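You operate a simulated robot arm through the tools that you are given. There is no shell and no other tool. Be economical: measure what you need, move in short steps, check, and stop when the job is done.

Carry out the task below with a simulated robot arm. There is one attempt and no reset: what you move stays moved.

JOB
Take the air freshener can and put it in the orange tray. Put the computer mouse on the left end of the front desk away on the teller side of counter 21. Put the withdrawal holder that says "810" from the left end of the front desk on the slip there and the withdrawal holder marked "590" on the beige folder there. Take the red coin roll from the left end of the front desk and leave it on the blue card. Fetch the orange bundle with the earliest date from the left end of the front desk and set it on the output tray of the black printer. Pull the grey printer front door open. Do these in any order. Set down upright: air freshener can, withdrawal holder.
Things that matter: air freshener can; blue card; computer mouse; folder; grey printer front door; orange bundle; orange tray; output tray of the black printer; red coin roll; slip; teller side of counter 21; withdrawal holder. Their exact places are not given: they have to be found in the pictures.

It is judged by the outcome, as a careful person would: the job done as asked, and still so three seconds after it is handed in. It fails if anything else is knocked over, pushed out of place, dropped, spilled or broken.

ROBOT AND FRAMES
A 6-joint arm with a four-finger gripper on a trunk, on a base that drives. Base frame: it is fixed to the floor where the robot stands at the start and does not move with it; the origin is under the middle of the robot, x ahead of it, y to its left, z up; the surface under the hand at the start is at about z = 0.75. Units: m, degrees, N and s.
With the tool pointing down near the work surface it reaches from about 0.5 to 0.9 m from the robot's upright axis, wherever it stands. Its first joint turns from -166.0 to 166.0 degrees. Places, roughly: air freshener can [0.5, -0.25, 0.75]; blue card [1, -0.5, 0.75]; computer mouse (7x12x4 cm) [0.7, -0.2, 0.8]; folder [0.75, -0.5, 0.75]; grey printer front door [1.2, 1, 0.9]; orange bundle [0.75, -1, 0.75]; orange tray (23x16 cm) [3.74, -2.2, 0.78]; output tray of the black printer (23x24 cm) [-1, -0.22, 0.96]; red coin roll [1.25, -0.75, 0.75]; slip [0.5, -0.75, 0.75]; teller side of counter 21 [4, -2.7, 0.8]; withdrawal holder [0.75, -0.5, 0.75]. Payload 3.43 kg.
The TCP is the grasp point between the finger pads, 0.03 m short of the fingertips. In the tool frame z runs along the fingers and y along their closing line. The gripper opens to 0.12 m. The gripper's body begins 0.085 m behind the TCP.
Orientation is that of the tool frame in the base frame, as a unit quaternion [x, y, z, w]. With the fingers straight down and closing along the base's y, the tool's x points along the base's -x, its y along +y and its z along -z.

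CONTROLS
- The arm moves only by the tool drive_tool. Its arguments are lists of equal length, an entry for each row: "translation": the shift along the tool's x, y, z in m, a list of three; "delta_rot": the turn, a rotation vector about the tool's x, y, z in degrees, a list of three; "fingers": the closure, from 0 (fully open) to 1 (shut). In form: {"translation": [[dx, dy, dz], ...], "delta_rot": [[rx, ry, rz], ...], "fingers": [fingers, ...]}. A call has 1 to 10 rows; each row shifts and turns the commanded pose from where the row before left it, along the tool's axes as they then stand. Each row takes 0.2 s and may step no farther than 0.05 m and 8.6 degrees from the row before; otherwise, or with a gripper value out of range, the whole call is refused. Where a pose cannot be reached the arm comes as near as it can. A force on the tool above 40 N (or 10 N above the force at the start of the call, whichever is more), or a blocked arm, ends the call early, and 0.2 s more pass. Each finger halts on what it meets, pressing with about 44 N; the grip force reading is that of the motor and also rises with nothing between the fingers. The clock runs only during rows and for 0.2 s after the last one: add rows that do not move to give the fingers time. The reply holds the time, the measured pose of the TCP, the force on the tool along the base axes, the opening and the grip force, in the units named above and with some noise, with the torque about the TCP (base axes, N m) and any sound that the robot's microphone picked up.
- Cameras (640 x 400 px; columns grow to the right, rows downward): "scene" is now at [-0.0119, 0.1151, 1.5107]; the picture's right is [-1.00, -0.07, 0.00], its down [-0.05, 0.78, -0.62] and it looks along [0.04, -0.62, -0.78] (base axes); focal length 214 px, centre (320, 200). "wrist" rides on the gripper at [0.071, -0.017, -0.121] in the tool frame; the picture's right is [0.23, 0.97, 0.00], its down [-0.81, 0.19, -0.55] and it looks along [-0.54, 0.13, 0.83] (tool axes); focal length 275 px, centre (320, 200).
- camera(camera): a new picture of that camera. It takes no simulated time.
- raise_lower(by): slides the trunk up (or, below 0, down) by that many m; the arm and the scene camera ride with it, the base frame stays. It gives what a move gives, with no picture.
- steer(legs): drives the robot by 1 to 6 legs, each [ahead, left, turn to the left] in m, m and degrees, along the robot's own axes; the way and the turn of a leg run together, so that a leg with both is an arc; at most 1.5 m and 180 degrees a leg. The arm and the cameras ride along, it lands a little off, and it stops where it bumps. It gives what a move gives.
- head_to(pan, tilt): turns the head with the scene camera to pan (to the left, within 120 degrees either way) and tilt (down, from -29 to 69), counted from straight ahead of the robot. It gives what a move gives.
- locate(camera, pixels): for up to 12 pixels [column, row] of the newest picture of that camera ("zoom" is the newest enlarged one), the place [x, y, z] in the base frame of the surface seen there, good to about 0.003 m, but the place of the scene camera against the robot may be out by one fixed shift of up to 0.012 m in any direction. It takes no simulated time.
- close_up(camera, box): a new picture of the part [left, top, right, bottom] of that camera's present view, enlarged. It takes no simulated time.
- job_done(): hands the job in; it is judged then, once.

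Work in short steps. Measure before you move; look again where a grasp or a placing could have gone wrong, and mend it. You have 131 turns and 136 pictures in all, those below and enlarged ones among them. Open the gripper and draw the arm clear of the work before you hand the job in, unless the task says otherwise.

The tools are called after "Call:" as a command line: name --argument value ..., lists and objects as JSON in quotes. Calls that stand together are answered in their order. drive_tool: Moves the arm, as the interface text tells. Its arguments: {"type":"object","properties":{"translation":{"type":"array","items":{"type":"array","items":{"type":"number"}}},"delta_rot":{"type":"array","items":{"type":"array","items":{"type":"number"}}},"fingers":{"type":"array","items":{"type":"number"}}},"required":["translation","delta_rot","fingers"]} The other tools are called the same way: raise_lower (by) slides the trunk up or down; steer (legs) drives the base; head_to (pan, tilt) turns the head that bears the scene camera; camera (camera) takes a picture; locate (camera, pixels) gives the place of the surface under pixels of a picture; close_up (camera, box) takes an enlarged picture of a part of a camera's view; job_done () hands the job in.

At the start:

```text
time: 0.0
tool_pos: [0.5172, -0.1795, 1.2077]
tool_rot: [0.0, 1.0, -0.001, 0.0]
ft_force: [-0.1, 0.0, 0.2]
moment: [0.0, -0.01, 0.0]
width: 0.1198
grasp_force: 0.0
trunk travel left (down, up): [-0.1, 0.44]
robot x, y, heading: [-0.0007, 0.0006, -0.1]
head pan, tilt: [-86.1, 51.4]
```

scene: 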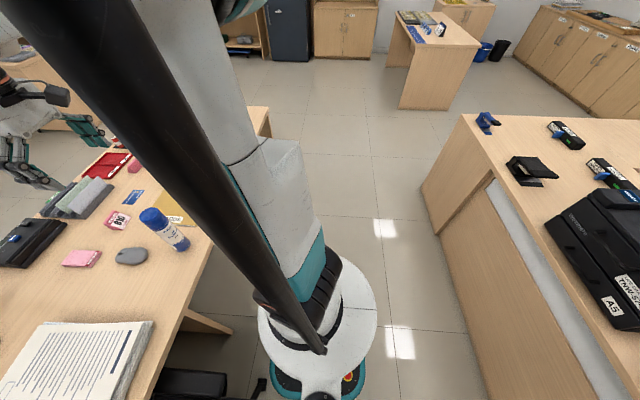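
wrist: 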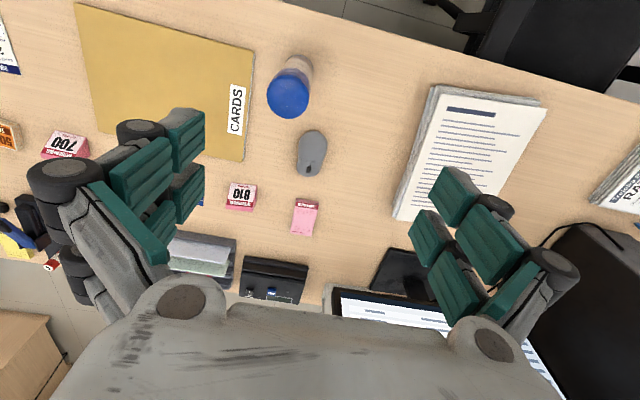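

The wrist view shows the can, the mouse, a folder and "810"/"700" holders. I look around with the head to find the rest.

Call:
head_to --pan -40 --tilt 40

Call:
camera --camera "scene"

Call:
head_to --pan 20 --tilt 35

Call:
camera --camera "scene"

Call:
head_to --pan -75 --tilt 25

Call:
camera --camera "scene"

```text
time: 1.1
tool_pos: [0.5172, -0.1813, 1.2078]
tool_rot: [0.0, 1.0, -0.001, 0.001]
ft_force: [-0.2, 0.0, 0.2]
moment: [0.02, 0.02, -0.01]
width: 0.1197
grasp_force: 0.1
trunk travel left (down, up): [-0.1, 0.44]
robot x, y, heading: [-0.0016, -0.0005, -0.3]
head pan, tilt: [-40.0, 40.0]
```

```text
133 pictures are left
```

scene: 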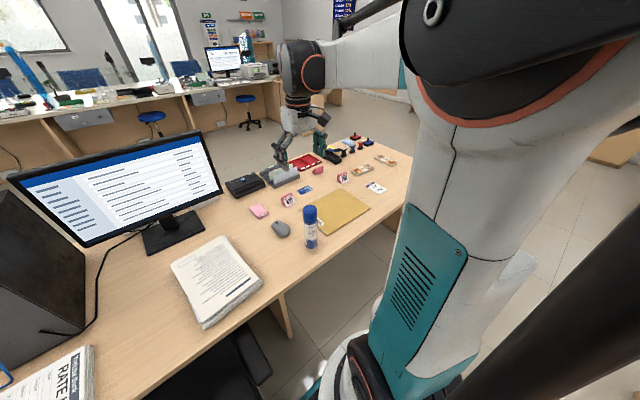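

```text
time: 2.4
tool_pos: [0.5176, -0.1802, 1.2092]
tool_rot: [0.001, 1.0, -0.001, 0.001]
ft_force: [0.1, -0.1, -0.9]
moment: [0.02, 0.02, 0.05]
width: 0.1202
grasp_force: 0.0
trunk travel left (down, up): [-0.1, 0.44]
robot x, y, heading: [0.0011, 0.0012, 0.1]
head pan, tilt: [20.0, 35.0]
```

```text
132 pictures are left
```

scene: 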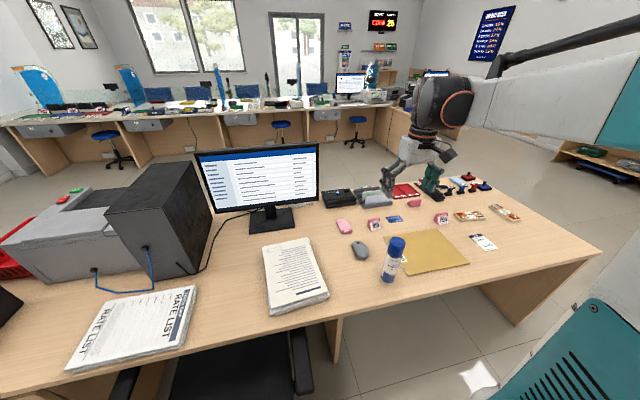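

```text
time: 4.2
tool_pos: [0.5168, -0.1807, 1.2071]
tool_rot: [0.0, 1.0, -0.001, 0.001]
ft_force: [0.4, 0.7, -0.1]
moment: [0.03, 0.0, 0.0]
width: 0.1198
grasp_force: 0.2
trunk travel left (down, up): [-0.1, 0.44]
robot x, y, heading: [-0.0008, -0.0022, -0.0]
head pan, tilt: [-75.0, 25.0]
```

```text
131 pictures are left
```

scene: 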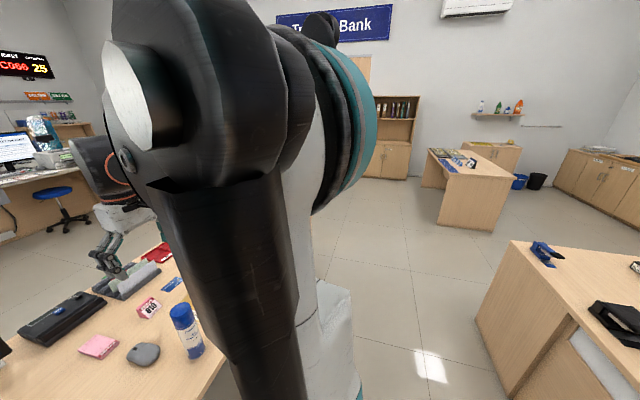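

The desk seen at pan 20 shows all the objects between columns 330-520. I turn back there and zoom in on it.

Call:
head_to --pan -10 --tilt 35

Call:
close_up --camera "scene" --box '[160, 140, 420, 302]'

Call:
head_to --pan 20 --tilt 35

Call:
close_up --camera "scene" --box '[320, 160, 540, 297]'

Call:
locate --camera "zoom" --pixels '[[225, 250], [118, 260], [160, 185], [345, 165], [210, 170], [238, 85], [280, 120], [465, 230], [430, 155], [525, 145], [320, 250], [430, 60]]'

```text
time: 5.5
tool_pos: [0.5172, -0.1818, 1.2076]
tool_rot: [0.0, 1.0, -0.001, 0.0]
ft_force: [-0.4, -0.1, -0.1]
moment: [0.0, 0.0, 0.02]
width: 0.12
grasp_force: 0.0
trunk travel left (down, up): [-0.1, 0.44]
robot x, y, heading: [-0.0005, 0.0001, -0.0]
head pan, tilt: [-10.0, 35.0]
```

```text
2.46 times, centred on (290, 221) of scene
```

zoom: 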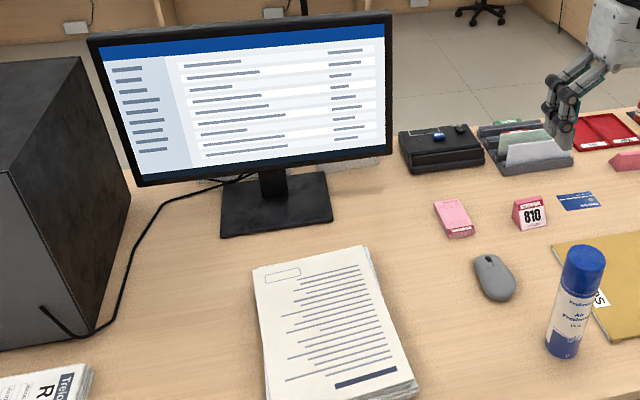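

```text
time: 6.5
tool_pos: [0.517, -0.1805, 1.2091]
tool_rot: [0.001, 1.0, -0.001, 0.001]
ft_force: [-0.8, -0.6, -0.5]
moment: [-0.02, -0.03, 0.03]
width: 0.1201
grasp_force: 0.1
trunk travel left (down, up): [-0.1, 0.44]
robot x, y, heading: [-0.0027, -0.0012, 0.1]
head pan, tilt: [20.0, 35.0]
```

```text
2.91 times, centred on (430, 228) of scene
```

zoom: 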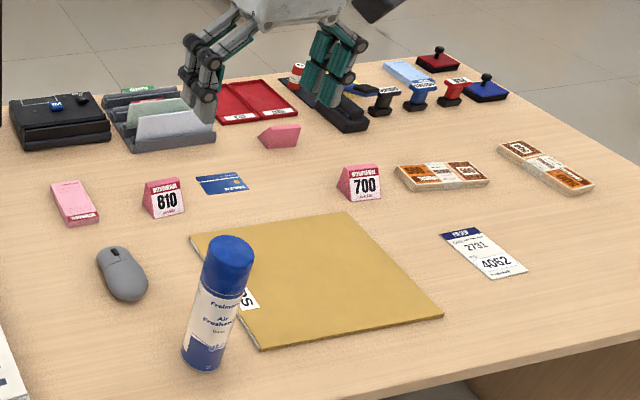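

```text
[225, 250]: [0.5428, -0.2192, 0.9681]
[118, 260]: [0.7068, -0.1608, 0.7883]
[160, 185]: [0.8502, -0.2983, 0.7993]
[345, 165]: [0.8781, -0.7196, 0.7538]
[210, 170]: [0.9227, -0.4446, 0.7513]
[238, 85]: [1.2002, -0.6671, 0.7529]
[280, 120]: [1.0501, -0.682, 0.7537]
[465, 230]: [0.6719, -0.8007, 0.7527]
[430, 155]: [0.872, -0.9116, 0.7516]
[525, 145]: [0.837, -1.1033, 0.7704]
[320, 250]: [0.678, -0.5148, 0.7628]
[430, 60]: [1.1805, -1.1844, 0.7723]
```

Seen: can, mouse, "810", "700", two pink holders with unseen labels (zoom (75,200) and (280,135)), slip at (485,250), two orange bundles, and a blue card at (222,184). I shift right so the arm can look down onto them.

Call:
steer --legs '[[0, -0.5, 0]]'

Call:
camera --camera "wrist"

Call:
camera --camera "scene"

```text
time: 9.4
tool_pos: [0.5107, -0.6973, 1.2075]
tool_rot: [0.008, 1.0, 0.0, 0.0]
ft_force: [0.0, -0.3, 0.2]
moment: [0.02, -0.02, -0.02]
width: 0.1199
grasp_force: 0.2
trunk travel left (down, up): [-0.1, 0.44]
robot x, y, heading: [-0.0013, -0.508, -0.9]
head pan, tilt: [20.0, 35.0]
```

```text
128 pictures are left
```

wrist: 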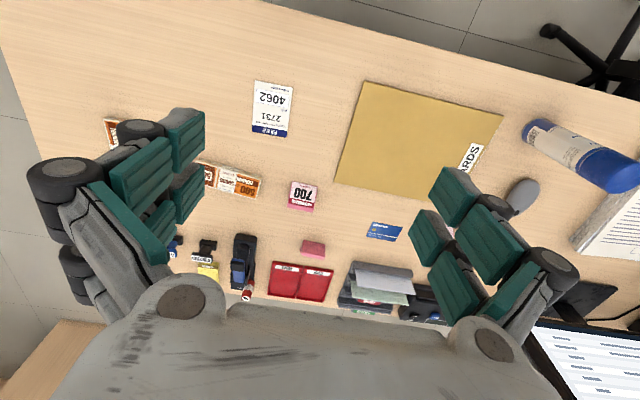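

```text
127 pictures are left
```

scene: 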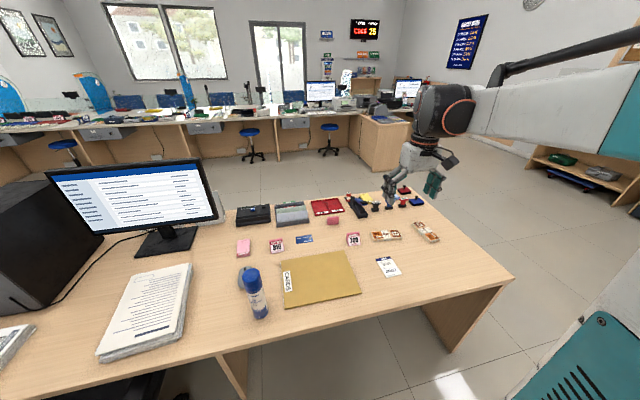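

Now I zoom the scene view on bundles and the back row, and the wrist view for the front items.

Call:
close_up --camera "scene" --box '[340, 200, 450, 269]'

Call:
locate --camera "scene" --pixels '[[513, 279], [361, 293], [386, 236], [427, 232], [388, 266], [304, 239], [277, 244], [243, 246], [333, 220], [355, 239], [350, 208], [218, 348]]'

Call:
close_up --camera "scene" --box '[225, 185, 365, 272]'

Call:
close_up --camera "wrist" --box '[100, 100, 300, 225]'

Call:
close_up --camera "wrist" --box '[160, 170, 440, 345]'

```text
5.80 times, centred on (395, 234) of scene
```

zoom: 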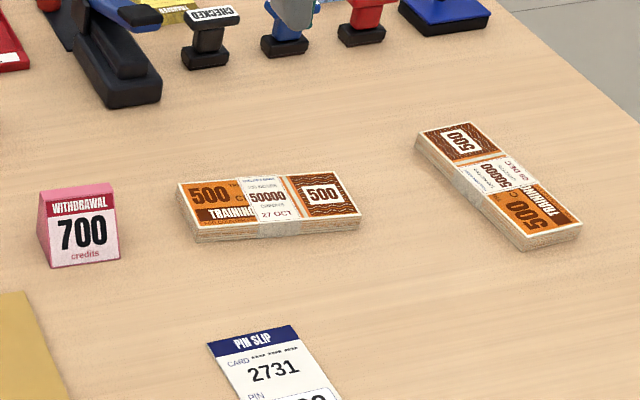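

```text
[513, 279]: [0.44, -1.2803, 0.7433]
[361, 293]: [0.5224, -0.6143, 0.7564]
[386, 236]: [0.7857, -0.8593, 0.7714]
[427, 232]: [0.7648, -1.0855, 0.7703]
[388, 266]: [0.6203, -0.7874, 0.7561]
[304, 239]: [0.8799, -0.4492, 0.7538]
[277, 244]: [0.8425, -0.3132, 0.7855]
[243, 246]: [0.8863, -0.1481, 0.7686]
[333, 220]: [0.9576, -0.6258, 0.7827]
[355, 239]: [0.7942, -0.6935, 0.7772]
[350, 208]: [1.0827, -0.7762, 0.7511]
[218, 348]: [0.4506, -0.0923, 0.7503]
```

```text
4.57 times, centred on (295, 228) of scene
```

zoom: 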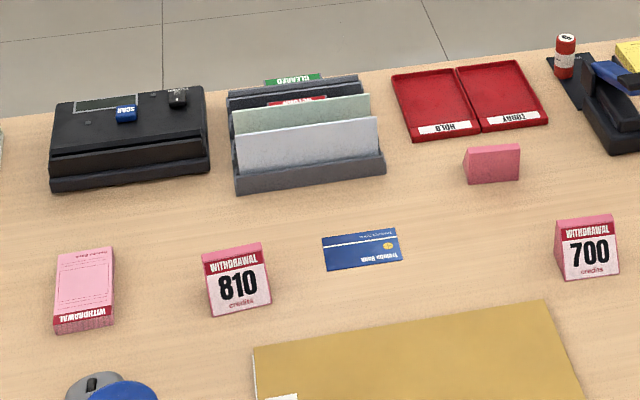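

```text
3.20 times, centred on (200, 162) of wrist
```

zoom: 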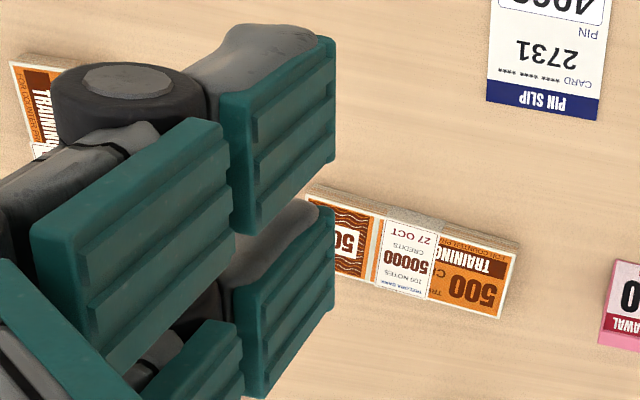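

```text
2.29 times, centred on (300, 258) of wrist
```

zoom: 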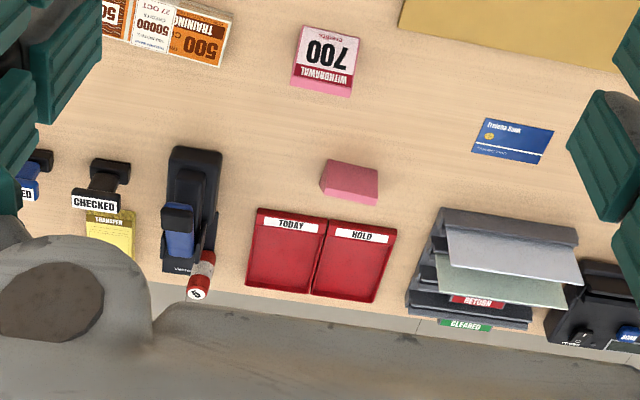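

The 27 OCT bundle is at (0.79,-0.86), the other seems to read "08 DEC". The back-turned holder at (0.96,-0.63) should be "590". I move ahead a bit for reach and inspect the second bundle's date.

Call:
steer --legs '[[0.14, -0.04, 0.9]]'

Call:
close_up --camera "scene" --box '[400, 200, 480, 250]'

Call:
camera --camera "wrist"

Call:
camera --camera "scene"

```text
time: 10.8
tool_pos: [0.6562, -0.7311, 1.2078]
tool_rot: [0.0, 1.0, -0.001, 0.0]
ft_force: [0.4, 0.4, -1.3]
moment: [0.01, -0.01, 0.01]
width: 0.1199
grasp_force: 0.1
trunk travel left (down, up): [-0.1, 0.44]
robot x, y, heading: [0.1364, -0.5512, 0.4]
head pan, tilt: [20.0, 35.0]
```

```text
8.00 times, centred on (440, 225) of scene
```

zoom: 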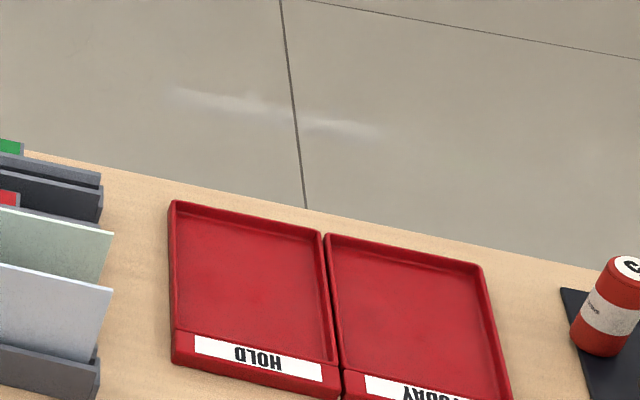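

```text
121 pictures are left
```

wrist: 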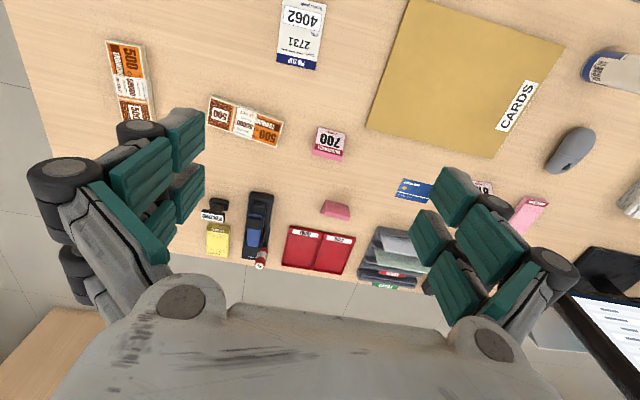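

```text
120 pictures are left
```

scene: 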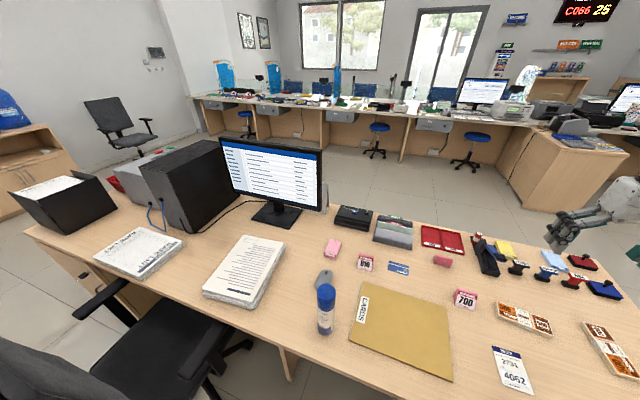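

The arm is clear of the desk. I zoom on the second bundle and measure the wrist picture positions of the objects.

Call:
close_up --camera "scene" --box '[480, 290, 640, 390]'

Call:
locate --camera "wrist" --pixels '[[302, 35], [328, 140], [335, 208], [406, 186], [428, 190], [481, 188], [260, 257], [245, 118], [212, 116], [280, 125], [570, 150], [440, 90]]'

Call:
locate --camera "scene" --pixels '[[367, 263], [443, 261], [466, 300], [399, 269], [513, 370], [476, 238], [325, 283], [405, 330]]'

```text
4.00 times, centred on (560, 340) of scene
```

zoom: 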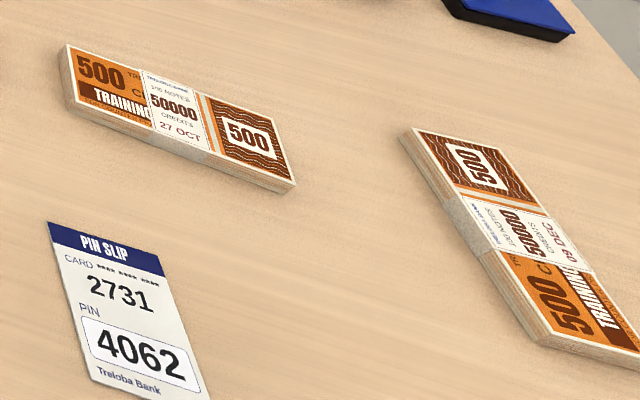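

```text
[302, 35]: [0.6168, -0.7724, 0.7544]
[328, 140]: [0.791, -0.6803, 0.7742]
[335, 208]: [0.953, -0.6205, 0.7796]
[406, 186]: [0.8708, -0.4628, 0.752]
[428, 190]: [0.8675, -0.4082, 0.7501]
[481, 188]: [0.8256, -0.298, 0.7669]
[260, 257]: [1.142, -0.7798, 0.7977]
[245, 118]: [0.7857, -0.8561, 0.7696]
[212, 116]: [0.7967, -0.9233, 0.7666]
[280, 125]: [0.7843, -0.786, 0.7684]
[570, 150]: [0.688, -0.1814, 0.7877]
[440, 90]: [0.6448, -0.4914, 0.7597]
```

```text
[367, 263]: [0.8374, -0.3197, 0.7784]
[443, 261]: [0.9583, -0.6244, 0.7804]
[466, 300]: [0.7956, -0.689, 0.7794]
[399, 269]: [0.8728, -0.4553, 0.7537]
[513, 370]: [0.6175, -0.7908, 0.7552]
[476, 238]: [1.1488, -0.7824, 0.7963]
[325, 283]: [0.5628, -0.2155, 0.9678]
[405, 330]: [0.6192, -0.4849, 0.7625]
```

The earliest bundle is 27 OCT. First 810: move over it at (0.83,-0.31).

Call:
drive_tool --translation '[[-0.014, 0.042, 0.015], [-0.014, 0.042, 0.015], [-0.014, 0.042, 0.015], [-0.014, 0.042, 0.015], [-0.014, 0.042, 0.015], [-0.014, 0.042, 0.015], [-0.014, 0.042, 0.015], [-0.014, 0.042, 0.015], [-0.014, 0.042, 0.015], [-0.014, 0.042, 0.015]]' --delta_rot '[[0, 0, 0], [0, 0, 0], [0, 0, 0], [0, 0, 0], [0, 0, 0], [0, 0, 0], [0, 0, 0], [0, 0, 0], [0, 0, 0], [0, 0, 0]]' --fingers '[0, 0, 0, 0, 0, 0, 0, 0, 0, 0]'

Call:
camera --camera "wrist"

```text
time: 13.0
tool_pos: [0.7967, -0.3134, 1.0589]
tool_rot: [0.0, 1.0, -0.001, 0.0]
ft_force: [0.0, 0.9, 0.0]
moment: [0.0, -0.02, 0.0]
width: 0.12
grasp_force: 0.0
trunk travel left (down, up): [-0.1, 0.44]
robot x, y, heading: [0.144, -0.5497, 0.1]
head pan, tilt: [20.0, 35.0]
```

```text
118 pictures are left
```

wrist: 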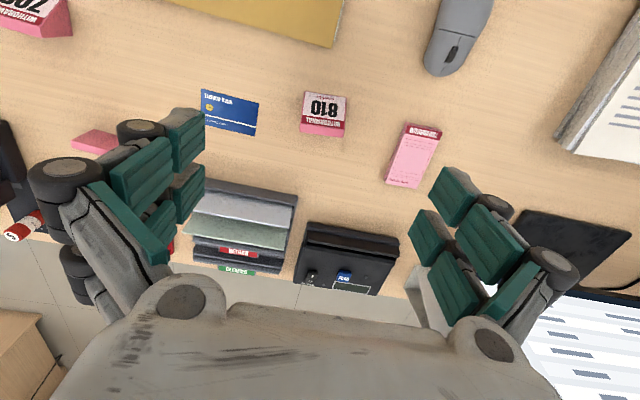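

Call:
close_up --camera "wrist" --box '[270, 75, 380, 144]'

Call:
locate --camera "zoom" --pixels '[[182, 355], [440, 370], [185, 280], [450, 300], [195, 110], [440, 120], [320, 200]]'

Call:
close_up --camera "scene" --box '[330, 230, 420, 286]'

```text
5.80 times, centred on (325, 110) of wrist
```

zoom: 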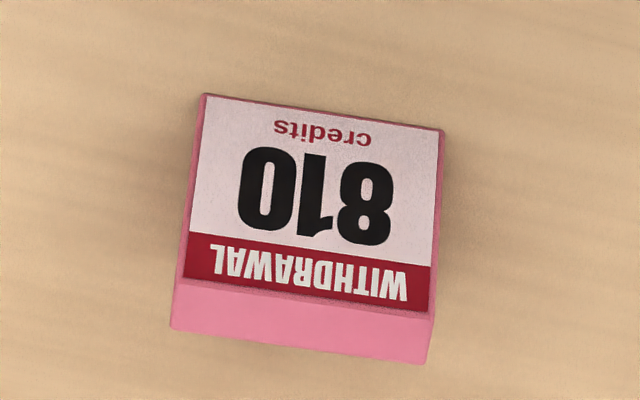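

```text
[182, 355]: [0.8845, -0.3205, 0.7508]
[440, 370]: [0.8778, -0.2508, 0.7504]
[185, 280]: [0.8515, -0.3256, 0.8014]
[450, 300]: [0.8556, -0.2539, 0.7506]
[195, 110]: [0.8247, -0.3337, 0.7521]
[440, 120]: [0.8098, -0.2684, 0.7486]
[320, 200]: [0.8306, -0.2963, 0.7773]
```

```text
7.11 times, centred on (375, 258) of scene
```

zoom: 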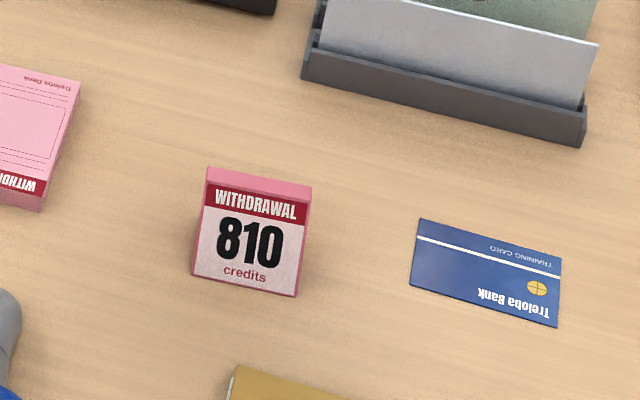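

I locate points well inside the holder's face to get its yaw.

Call:
close_up --camera "wrist" --box '[270, 75, 380, 144]'

Call:
locate --camera "zoom" --pixels '[[210, 115], [425, 145], [205, 200], [425, 225], [200, 268], [420, 300], [190, 300], [410, 335]]'

```text
5.80 times, centred on (325, 110) of wrist
```

zoom: 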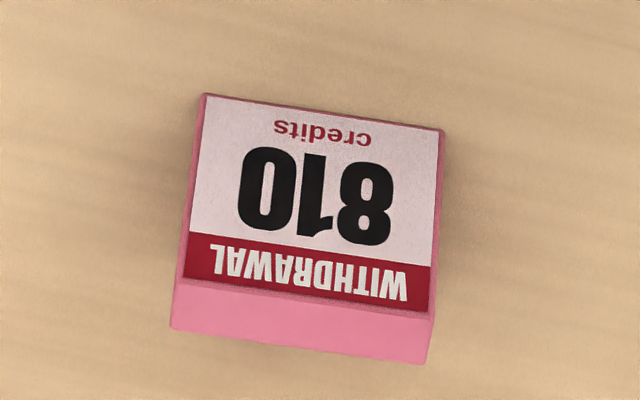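

```text
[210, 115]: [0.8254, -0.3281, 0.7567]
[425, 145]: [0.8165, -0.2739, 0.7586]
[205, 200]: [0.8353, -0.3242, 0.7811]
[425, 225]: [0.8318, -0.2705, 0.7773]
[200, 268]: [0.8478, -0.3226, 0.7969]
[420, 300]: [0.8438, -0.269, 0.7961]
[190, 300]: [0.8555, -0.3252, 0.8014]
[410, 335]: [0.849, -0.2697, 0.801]
```

Yaw is about +6°, centre about (0.848,-0.297), height 5 cm. I turn and descend with the fingers partly closed.

Call:
drive_tool --translation '[[-0.0255, 0.008, 0.03], [-0.0255, 0.0084, 0.03], [0, 0, 0], [0, 0, 0.045], [0, 0, 0.045], [0, 0, 0.045], [0, 0, 0.035]]' --delta_rot '[[0, 0, 0], [0, 0, 0], [0, 0, -6], [0, 0, 0], [0, 0, 0], [0, 0, 0], [0, 0, 0]]' --fingers '[0.3, 0.3, 0.3, 0.3, 0.3, 0.3, 0.3]'

Call:
camera --camera "wrist"

```text
time: 14.6
tool_pos: [0.8463, -0.2977, 0.8277]
tool_rot: [-0.053, 0.999, -0.002, 0.0]
ft_force: [-0.7, -0.2, 0.4]
moment: [0.01, -0.05, 0.03]
width: 0.084
grasp_force: 0.1
trunk travel left (down, up): [-0.1, 0.44]
robot x, y, heading: [0.1378, -0.554, -0.1]
head pan, tilt: [20.0, 35.0]
```

```text
114 pictures are left
```

wrist: 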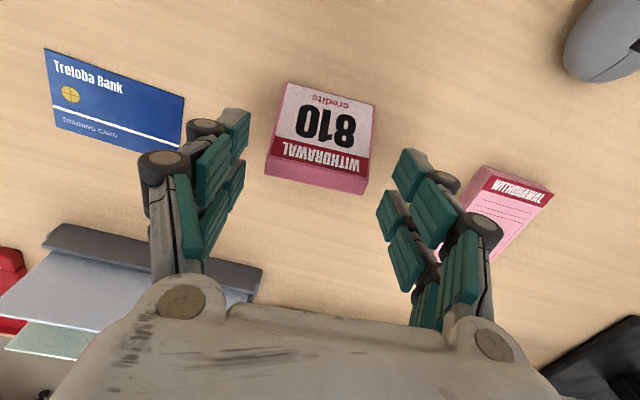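

The holder is centred between the fingers (col 320, row ~140). Descend and grip.

Call:
drive_tool --translation '[[0, 0, 0.041], [0, 0, 0], [0, 0, 0], [0, 0, 0]]' --delta_rot '[[0, 0, 0], [0, 0, 0], [0, 0, 0], [0, 0, 0]]' --fingers '[0.3, 0.6, 0.7, 0.7]'

Call:
drive_tool --translation '[[0, 0, -0.02], [0, 0, -0.05], [0, 0, -0.05]]' --delta_rot '[[0, 0, 0], [0, 0, 0], [0, 0, 0]]' --fingers '[0.7, 0.7, 0.7]'

Call:
camera --camera "wrist"

```text
time: 15.6
tool_pos: [0.8484, -0.2944, 0.7862]
tool_rot: [-0.052, 0.999, -0.001, 0.0]
ft_force: [0.4, 1.1, 0.5]
moment: [0.01, 0.02, -0.02]
width: 0.0631
grasp_force: 43.9
trunk travel left (down, up): [-0.1, 0.44]
robot x, y, heading: [0.1373, -0.5519, 0.3]
head pan, tilt: [20.0, 35.0]
```

```text
time: 16.4
tool_pos: [0.8477, -0.2931, 0.9068]
tool_rot: [-0.052, 0.999, -0.001, 0.0]
ft_force: [0.2, 0.1, -0.7]
moment: [0.0, -0.02, 0.02]
width: 0.0632
grasp_force: 44.5
trunk travel left (down, up): [-0.1, 0.44]
robot x, y, heading: [0.1376, -0.5526, 0.2]
head pan, tilt: [20.0, 35.0]
```

```text
113 pictures are left
```

wrist: 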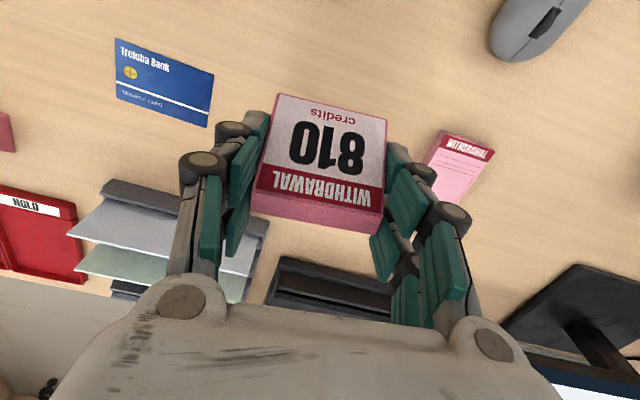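

810 is held. I raise slightly and travel over toward the slip near (0.62,-0.78), turning back to yaw 0.

Call:
drive_tool --translation '[[0, 0, -0.03], [0.015, -0.045, 0], [0.015, -0.045, 0], [0.015, -0.045, 0], [0.015, -0.045, 0], [0.015, -0.045, 0], [0.015, -0.045, 0], [0.015, -0.045, 0], [0.015, -0.045, 0], [0.015, -0.045, 0]]' --delta_rot '[[0, 0, 6], [0, 0, 0], [0, 0, 0], [0, 0, 0], [0, 0, 0], [0, 0, 0], [0, 0, 0], [0, 0, 0], [0, 0, 0], [0, 0, 0]]' --fingers '[0.7, 0.7, 0.7, 0.7, 0.7, 0.7, 0.7, 0.7, 0.7, 0.7]'

Call:
camera --camera "wrist"

Call:
camera --camera "scene"

```text
time: 18.6
tool_pos: [0.7097, -0.7023, 0.9389]
tool_rot: [-0.001, 1.0, 0.0, 0.001]
ft_force: [0.1, -0.4, -0.5]
moment: [0.01, 0.03, 0.01]
width: 0.0633
grasp_force: 43.7
trunk travel left (down, up): [-0.1, 0.44]
robot x, y, heading: [0.137, -0.5571, 0.0]
head pan, tilt: [20.0, 35.0]
```

```text
112 pictures are left
```

wrist: 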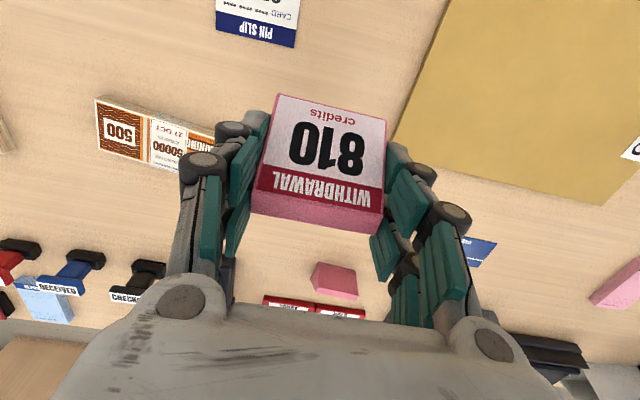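

```text
111 pictures are left
```

scene: 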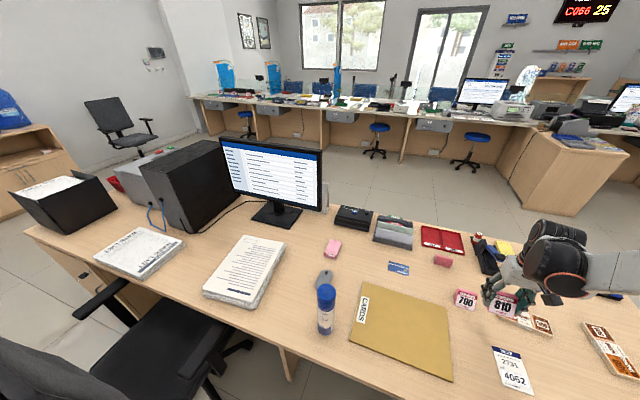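

I measure the slip's corners in both pictures.

Call:
locate --camera "scene" --pixels '[[492, 349], [519, 353], [532, 393], [502, 387]]'

Call:
locate --camera "wrist" --pixels '[[218, 28], [291, 44], [256, 25]]'

```text
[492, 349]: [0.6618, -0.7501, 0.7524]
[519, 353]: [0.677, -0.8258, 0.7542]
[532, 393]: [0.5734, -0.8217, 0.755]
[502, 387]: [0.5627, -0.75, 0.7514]
```

```text
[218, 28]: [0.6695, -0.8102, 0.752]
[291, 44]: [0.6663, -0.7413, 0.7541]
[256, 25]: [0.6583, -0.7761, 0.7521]
```

Slip centre about (0.618,-0.777). I move above it and lower to just over the surface.

Call:
drive_tool --translation '[[0.0293, -0.0247, 0.01], [0.0293, -0.0247, 0.01], [0.0293, -0.0247, 0.01], [0, 0, 0.04], [0, 0, 0.04], [0, 0, 0.03]]' --delta_rot '[[0, 0, 0], [0, 0, 0], [0, 0, 0], [0, 0, 0], [0, 0, 0], [0, 0, 0]]' --fingers '[0.7, 0.7, 0.7, 0.7, 0.7, 0.7]'

Call:
camera --camera "wrist"

Call:
close_up --camera "scene" --box '[440, 300, 600, 400]'

```text
time: 20.0
tool_pos: [0.6258, -0.7755, 0.7947]
tool_rot: [0.0, 1.0, 0.0, 0.002]
ft_force: [-0.5, 0.8, -0.9]
moment: [0.0, -0.01, 0.02]
width: 0.0634
grasp_force: 43.8
trunk travel left (down, up): [-0.1, 0.44]
robot x, y, heading: [0.1403, -0.5521, 0.3]
head pan, tilt: [20.0, 35.0]
```

```text
110 pictures are left
```

wrist: 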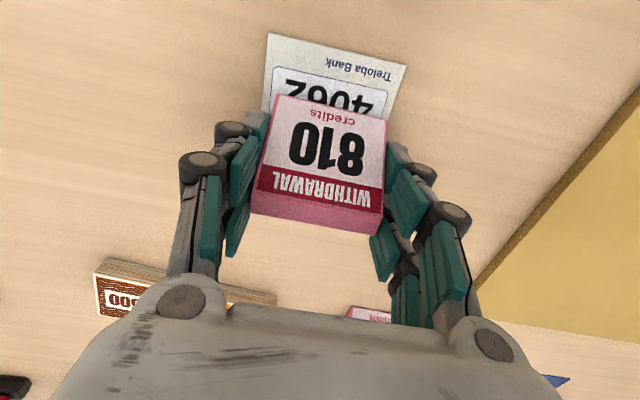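

```text
4.00 times, centred on (520, 350) of scene
```

zoom: 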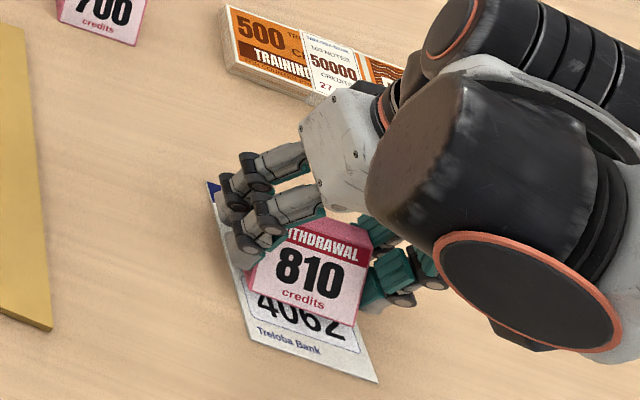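

The holder is over the slip's middle; lower 7 mm, release, and lift.

Call:
drive_tool --translation '[[0, 0.003, 0.004], [0, 0, 0.003], [0, 0, 0], [0, 0, 0], [0, 0, 0]]' --delta_rot '[[0, 0, 0], [0, 0, 0], [0, 0, 0], [0, 0, 0], [0, 0, 0]]' --fingers '[0.7, 0.7, 0.4, 0.25, 0.25]'

Call:
drive_tool --translation '[[0, 0, -0.03], [0, 0, -0.05], [0, 0, -0.05], [-0.04, 0.02, -0.02], [-0.04, 0.02, 0], [-0.04, 0.02, 0], [-0.04, 0.02, 0], [-0.04, 0.02, 0]]' --delta_rot '[[0, 0, 0], [0, 0, 0], [0, 0, 0], [0, 0, 0], [0, 0, 0], [0, 0, 0], [0, 0, 0], [0, 0, 0]]' --fingers '[0.25, 0.25, 0.25, 0.25, 0.25, 0.25, 0.25, 0.25]'

Call:
camera --camera "wrist"

Call:
close_up --camera "scene" --box '[440, 300, 600, 400]'

```text
time: 21.2
tool_pos: [0.624, -0.7724, 0.7897]
tool_rot: [0.0, 1.0, -0.001, 0.0]
ft_force: [0.0, 0.2, 0.6]
moment: [0.02, 0.0, 0.0]
width: 0.0901
grasp_force: 0.1
trunk travel left (down, up): [-0.1, 0.44]
robot x, y, heading: [0.1402, -0.5538, -0.3]
head pan, tilt: [20.0, 35.0]
```

```text
time: 23.0
tool_pos: [0.8239, -0.6735, 0.9397]
tool_rot: [0.0, 1.0, -0.001, 0.0]
ft_force: [0.1, 0.0, -0.5]
moment: [-0.02, 0.03, -0.01]
width: 0.09
grasp_force: 0.1
trunk travel left (down, up): [-0.1, 0.44]
robot x, y, heading: [0.1391, -0.5519, 0.3]
head pan, tilt: [20.0, 35.0]
```

```text
108 pictures are left
```

wrist: 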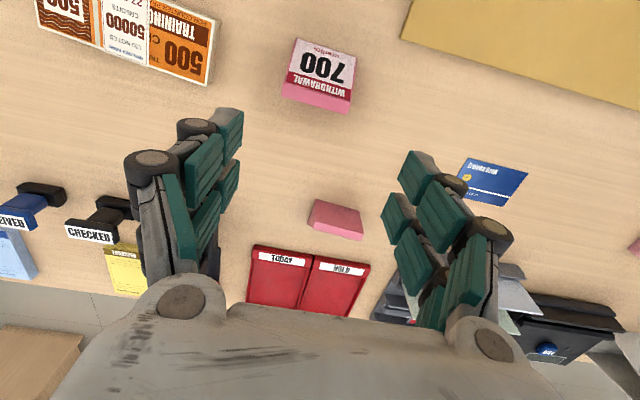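

```text
4.00 times, centred on (520, 350) of scene
```

zoom: 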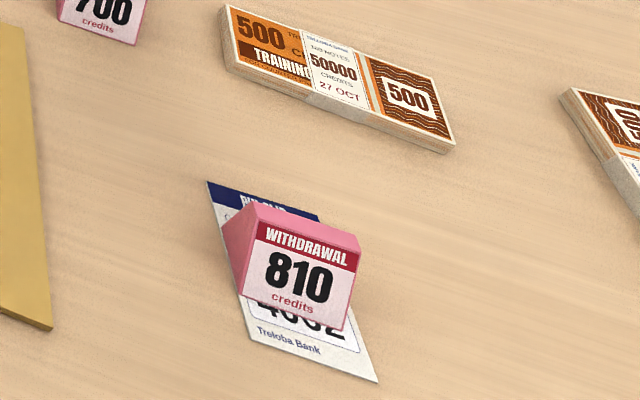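

810 stands on the slip. Now measure the back-facing pink holder at (335,218).

Call:
close_up --camera "wrist" --box '[280, 180, 390, 249]'

Call:
locate --camera "zoom" --pixels '[[220, 130], [440, 195], [200, 190], [450, 260], [180, 240], [470, 320], [330, 190]]'

```text
5.80 times, centred on (335, 214) of wrist
```

zoom: 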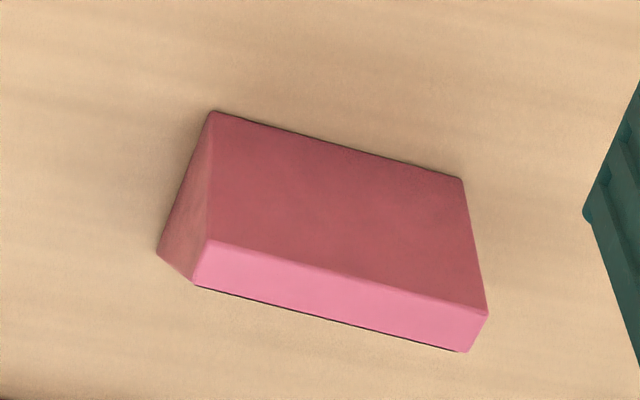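

```text
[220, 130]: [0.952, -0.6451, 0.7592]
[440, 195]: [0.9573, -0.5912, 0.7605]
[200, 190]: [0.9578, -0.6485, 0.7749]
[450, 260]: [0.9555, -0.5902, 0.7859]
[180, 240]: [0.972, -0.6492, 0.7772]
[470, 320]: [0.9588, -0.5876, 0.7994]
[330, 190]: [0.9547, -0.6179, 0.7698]
```

Centre about (0.971,-0.6185), yaw about -5°. Move over, rotate, and descend partway.

Call:
drive_tool --translation '[[-0.0367, 0.01375, 0.01], [-0.0367, 0.01375, 0.01], [-0.0367, 0.01375, 0.01], [-0.0367, 0.01375, 0.01], [0, 0, 0.04], [0, 0, 0.03]]' --delta_rot '[[0, 0, 0], [0, 0, 0], [0, 0, 0], [0, 0, 0], [0, 0, 5], [0, 0, 0]]' --fingers '[0.25, 0.25, 0.25, 0.25, 0.25, 0.25]'

Call:
camera --camera "wrist"

```text
time: 24.4
tool_pos: [0.9742, -0.6182, 0.8267]
tool_rot: [0.044, 0.999, -0.001, 0.0]
ft_force: [-0.1, 0.8, -0.3]
moment: [-0.01, -0.02, -0.01]
width: 0.09
grasp_force: 0.0
trunk travel left (down, up): [-0.1, 0.44]
robot x, y, heading: [0.1394, -0.5511, -0.1]
head pan, tilt: [20.0, 35.0]
```

```text
105 pictures are left
```

wrist: 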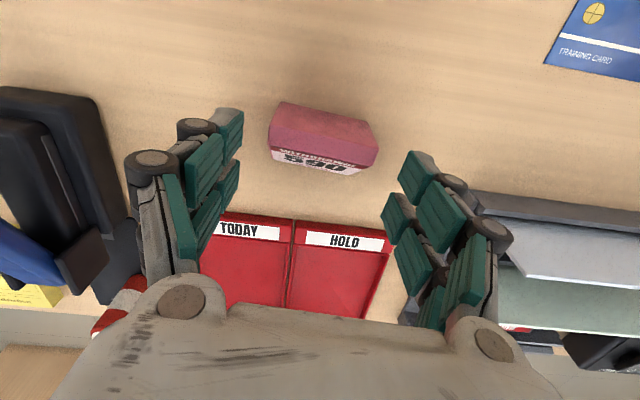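

The label reads 590. Descend, grip, and lift.

Call:
drive_tool --translation '[[0, 0, 0.04], [0, 0, 0], [0, 0, 0], [0, 0, 0]]' --delta_rot '[[0, 0, 0], [0, 0, 0], [0, 0, 0], [0, 0, 0]]' --fingers '[0.25, 0.6, 0.7, 0.7]'

Call:
drive_tool --translation '[[0, 0, -0.02], [0, 0, -0.05], [0, 0, -0.05], [0.04, 0, 0], [0.04, 0, 0], [0.04, 0.02, 0], [0.04, 0.02, 0], [0.04, 0.02, 0]]' --delta_rot '[[0, 0, 0], [0, 0, 0], [0, 0, 0], [0, 0, 0], [0, 0, 0], [0, 0, 0], [0, 0, 0], [0, 0, 0]]' --fingers '[0.7, 0.7, 0.7, 0.7, 0.7, 0.7, 0.7, 0.7]'

Call:
camera --camera "wrist"

Call:
camera --camera "scene"

```text
time: 25.4
tool_pos: [0.9731, -0.6179, 0.7877]
tool_rot: [0.044, 0.999, -0.001, 0.001]
ft_force: [0.1, -1.5, 0.0]
moment: [0.01, 0.04, 0.02]
width: 0.0634
grasp_force: 43.7
trunk travel left (down, up): [-0.1, 0.44]
robot x, y, heading: [0.1394, -0.5528, 0.1]
head pan, tilt: [20.0, 35.0]
```

```text
time: 27.2
tool_pos: [0.777, -0.5397, 0.9108]
tool_rot: [0.044, 0.999, -0.001, 0.001]
ft_force: [-0.7, 0.0, -0.8]
moment: [0.01, -0.04, -0.04]
width: 0.063
grasp_force: 43.8
trunk travel left (down, up): [-0.1, 0.44]
robot x, y, heading: [0.1374, -0.5487, 0.1]
head pan, tilt: [20.0, 35.0]
```

```text
104 pictures are left
```

wrist: 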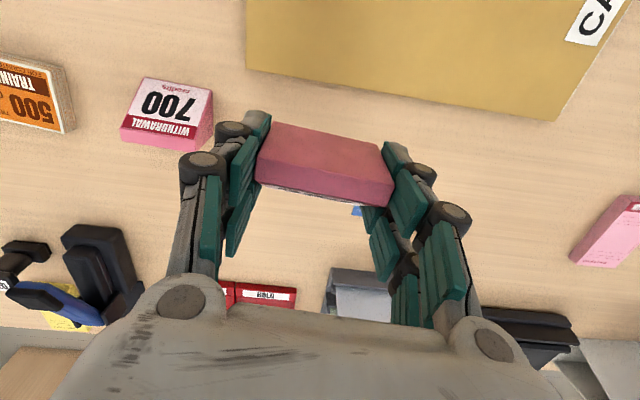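

```text
103 pictures are left
```

scene: 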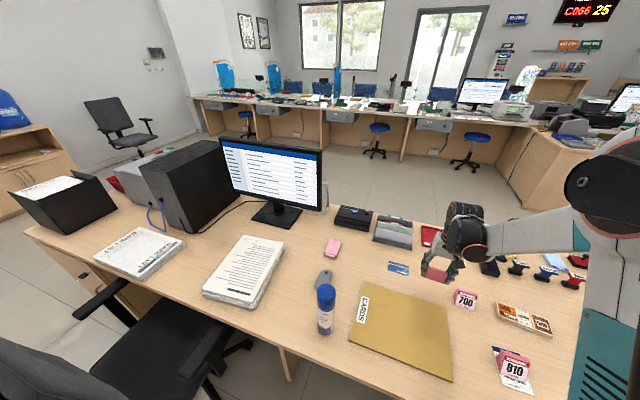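

Holding 590. Move to (0.67,-0.50) over the folder, whose top is about z=0.761, and lower to near contact.

Call:
drive_tool --translation '[[0, 0, 0], [0.035, 0.0123, 0], [0.035, 0.0123, 0], [0.035, 0.0123, 0.01], [0, 0, 0.05], [0, 0, 0.043]]' --delta_rot '[[0, 0, -5], [0, 0, 0], [0, 0, 0], [0, 0, 0], [0, 0, 0], [0, 0, 0]]' --fingers '[0.7, 0.7, 0.7, 0.7, 0.7, 0.7]'

Call:
close_up --camera "scene" --box '[330, 260, 490, 360]'

```text
time: 28.6
tool_pos: [0.6738, -0.5004, 0.8068]
tool_rot: [0.0, 1.0, -0.001, 0.0]
ft_force: [-0.2, 0.2, -0.7]
moment: [-0.01, 0.0, -0.01]
width: 0.063
grasp_force: 44.5
trunk travel left (down, up): [-0.1, 0.44]
robot x, y, heading: [0.1385, -0.5535, 0.1]
head pan, tilt: [20.0, 35.0]
```

```text
4.00 times, centred on (410, 310) of scene
```

zoom: 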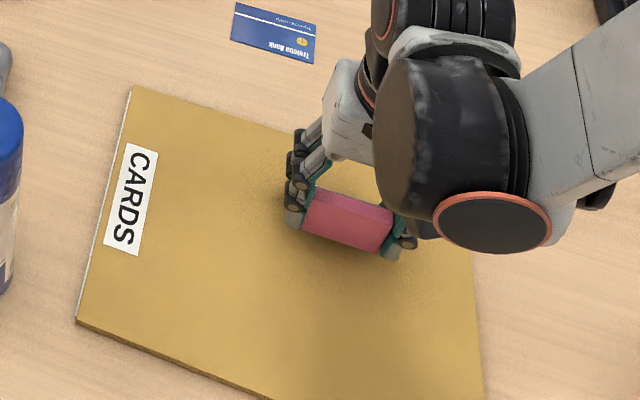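

Well inside the folder; lower about 9 mm in small steps watching force.

Call:
drive_tool --translation '[[0, 0, 0.004], [0, 0, 0.003], [0, 0, 0.002]]' --delta_rot '[[0, 0, 0], [0, 0, 0], [0, 0, 0]]' --fingers '[0.7, 0.7, 0.7]'

```text
time: 29.4
tool_pos: [0.6723, -0.5021, 0.7967]
tool_rot: [-0.001, 1.0, -0.001, 0.0]
ft_force: [-0.3, -0.7, -1.5]
moment: [-0.01, 0.03, -0.05]
width: 0.0634
grasp_force: 44.5
trunk travel left (down, up): [-0.1, 0.44]
robot x, y, heading: [0.1365, -0.5509, -0.2]
head pan, tilt: [20.0, 35.0]
```

Near contact; release gently, lift, and look.

Call:
drive_tool --translation '[[0, 0, 0.001], [0, 0, 0], [0, 0, 0], [0, 0, -0.03], [0, 0, -0.05], [0, 0, -0.05], [-0.04, -0.03, -0.02], [-0.04, -0.03, 0], [-0.04, -0.03, 0]]' --delta_rot '[[0, 0, 0], [0, 0, 0], [0, 0, 0], [0, 0, 0], [0, 0, 0], [0, 0, 0], [0, 0, 0], [0, 0, 0], [0, 0, 0]]' --fingers '[0.4, 0.25, 0.25, 0.25, 0.25, 0.25, 0.25, 0.25, 0.25]'

Call:
close_up --camera "scene" --box '[330, 260, 490, 360]'

```text
refused: row 7 steps farther than a row can; nothing moved
```

```text
4.00 times, centred on (410, 310) of scene
```

zoom: 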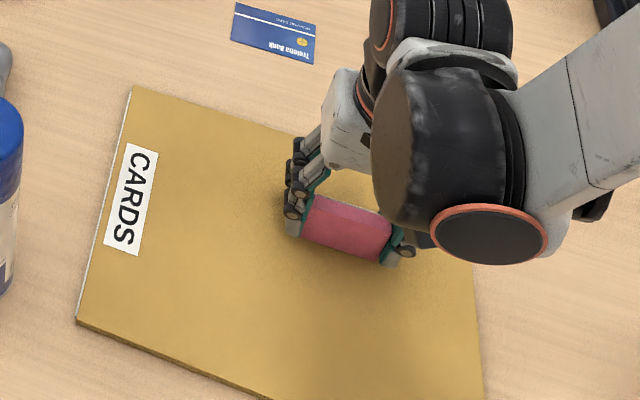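

Refused for step size; resend with smaller steps, moving on toward the coin roll.

Call:
drive_tool --translation '[[0, 0, 0.001], [0, 0, 0], [0, 0, 0], [0, 0, -0.03], [0, 0, -0.05], [0, 0, -0.05], [-0.035, -0.03, -0.01], [-0.035, -0.03, -0.01], [-0.035, -0.03, -0.01], [-0.035, -0.03, -0.01]]' --delta_rot '[[0, 0, 0], [0, 0, 0], [0, 0, 0], [0, 0, 0], [0, 0, 0], [0, 0, 0], [0, 0, 0], [0, 0, 0], [0, 0, 0], [0, 0, 0]]' --fingers '[0.4, 0.25, 0.25, 0.25, 0.25, 0.25, 0.25, 0.25, 0.25, 0.25]'

Call:
close_up --camera "scene" --box '[330, 260, 490, 360]'

Call:
steer --legs '[[0.11, -0.1, 0]]'

Call:
camera --camera "wrist"

```text
time: 31.6
tool_pos: [0.814, -0.625, 0.9689]
tool_rot: [0.0, 1.0, -0.001, 0.002]
ft_force: [0.2, -0.9, 0.2]
moment: [0.03, 0.03, -0.05]
width: 0.0899
grasp_force: 0.0
trunk travel left (down, up): [-0.1, 0.44]
robot x, y, heading: [0.1376, -0.55, 0.4]
head pan, tilt: [20.0, 35.0]
```

```text
4.00 times, centred on (410, 310) of scene
```

zoom: 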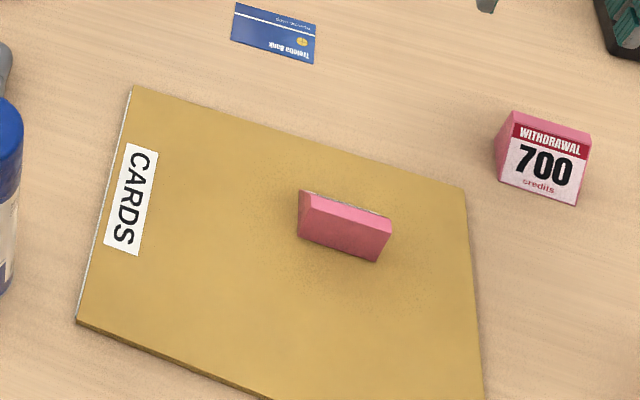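

```text
time: 33.0
tool_pos: [0.9231, -0.7271, 0.9699]
tool_rot: [0.001, 1.0, -0.001, 0.0]
ft_force: [-0.2, -1.2, 1.0]
moment: [0.02, -0.02, 0.01]
width: 0.09
grasp_force: 0.2
trunk travel left (down, up): [-0.1, 0.44]
robot x, y, heading: [0.251, -0.6511, 0.0]
head pan, tilt: [20.0, 35.0]
```

```text
99 pictures are left
```

wrist: 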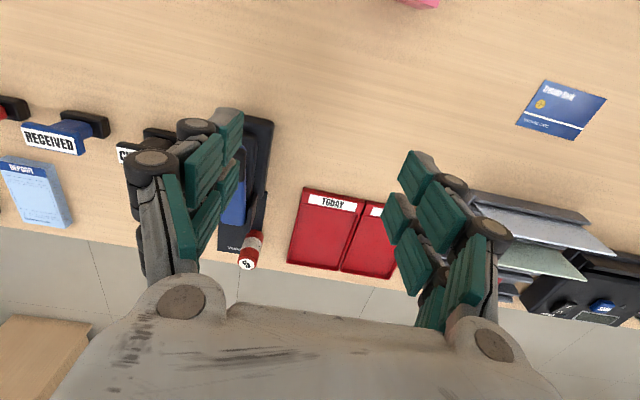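

590 stands on the folder. Base is now at (0.25,-0.65); zoom in on the roll at (252,250) of the wrist view.

Call:
close_up --camera "wrist" --box '[200, 205, 300, 268]'

Call:
locate --camera "zoom" --pixels '[[300, 380], [310, 340], [340, 270], [365, 195], [300, 250], [400, 280], [210, 280], [460, 160]]'

Call:
head_to --pan 0 --tilt 35

Call:
camera --camera "scene"

```text
6.35 times, centred on (250, 236) of wrist
```

zoom: 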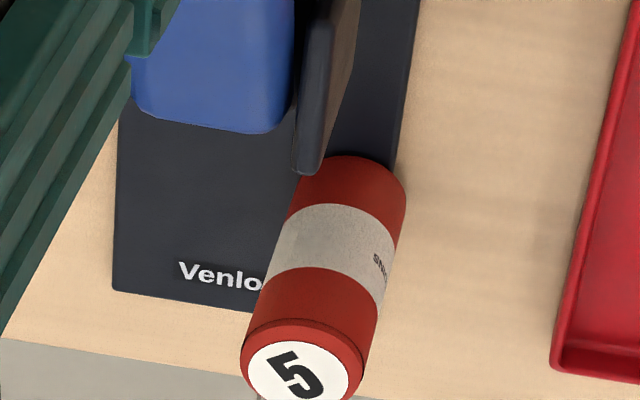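

```text
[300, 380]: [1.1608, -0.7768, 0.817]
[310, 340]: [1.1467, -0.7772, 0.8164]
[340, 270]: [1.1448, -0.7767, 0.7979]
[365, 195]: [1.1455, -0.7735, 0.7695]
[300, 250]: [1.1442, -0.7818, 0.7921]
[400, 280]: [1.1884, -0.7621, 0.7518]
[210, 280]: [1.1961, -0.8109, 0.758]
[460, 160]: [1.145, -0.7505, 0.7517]
```

```text
time: 33.8
tool_pos: [0.9231, -0.7272, 0.9691]
tool_rot: [0.001, 1.0, -0.001, 0.001]
ft_force: [0.2, 0.0, -0.5]
moment: [-0.01, 0.02, 0.03]
width: 0.0901
grasp_force: 0.1
trunk travel left (down, up): [-0.1, 0.44]
robot x, y, heading: [0.2493, -0.6564, 0.1]
head pan, tilt: [0.0, 35.0]
```

```text
97 pictures are left
```

scene: 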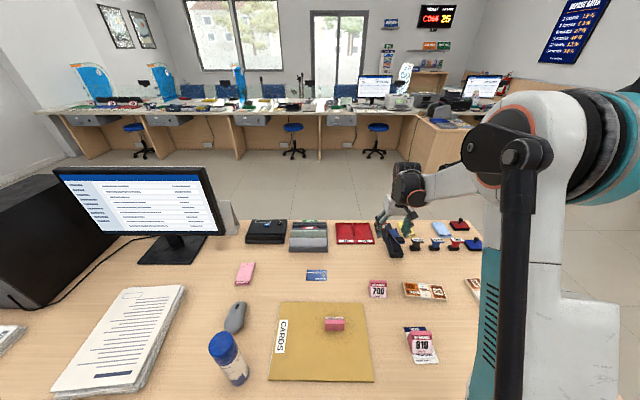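

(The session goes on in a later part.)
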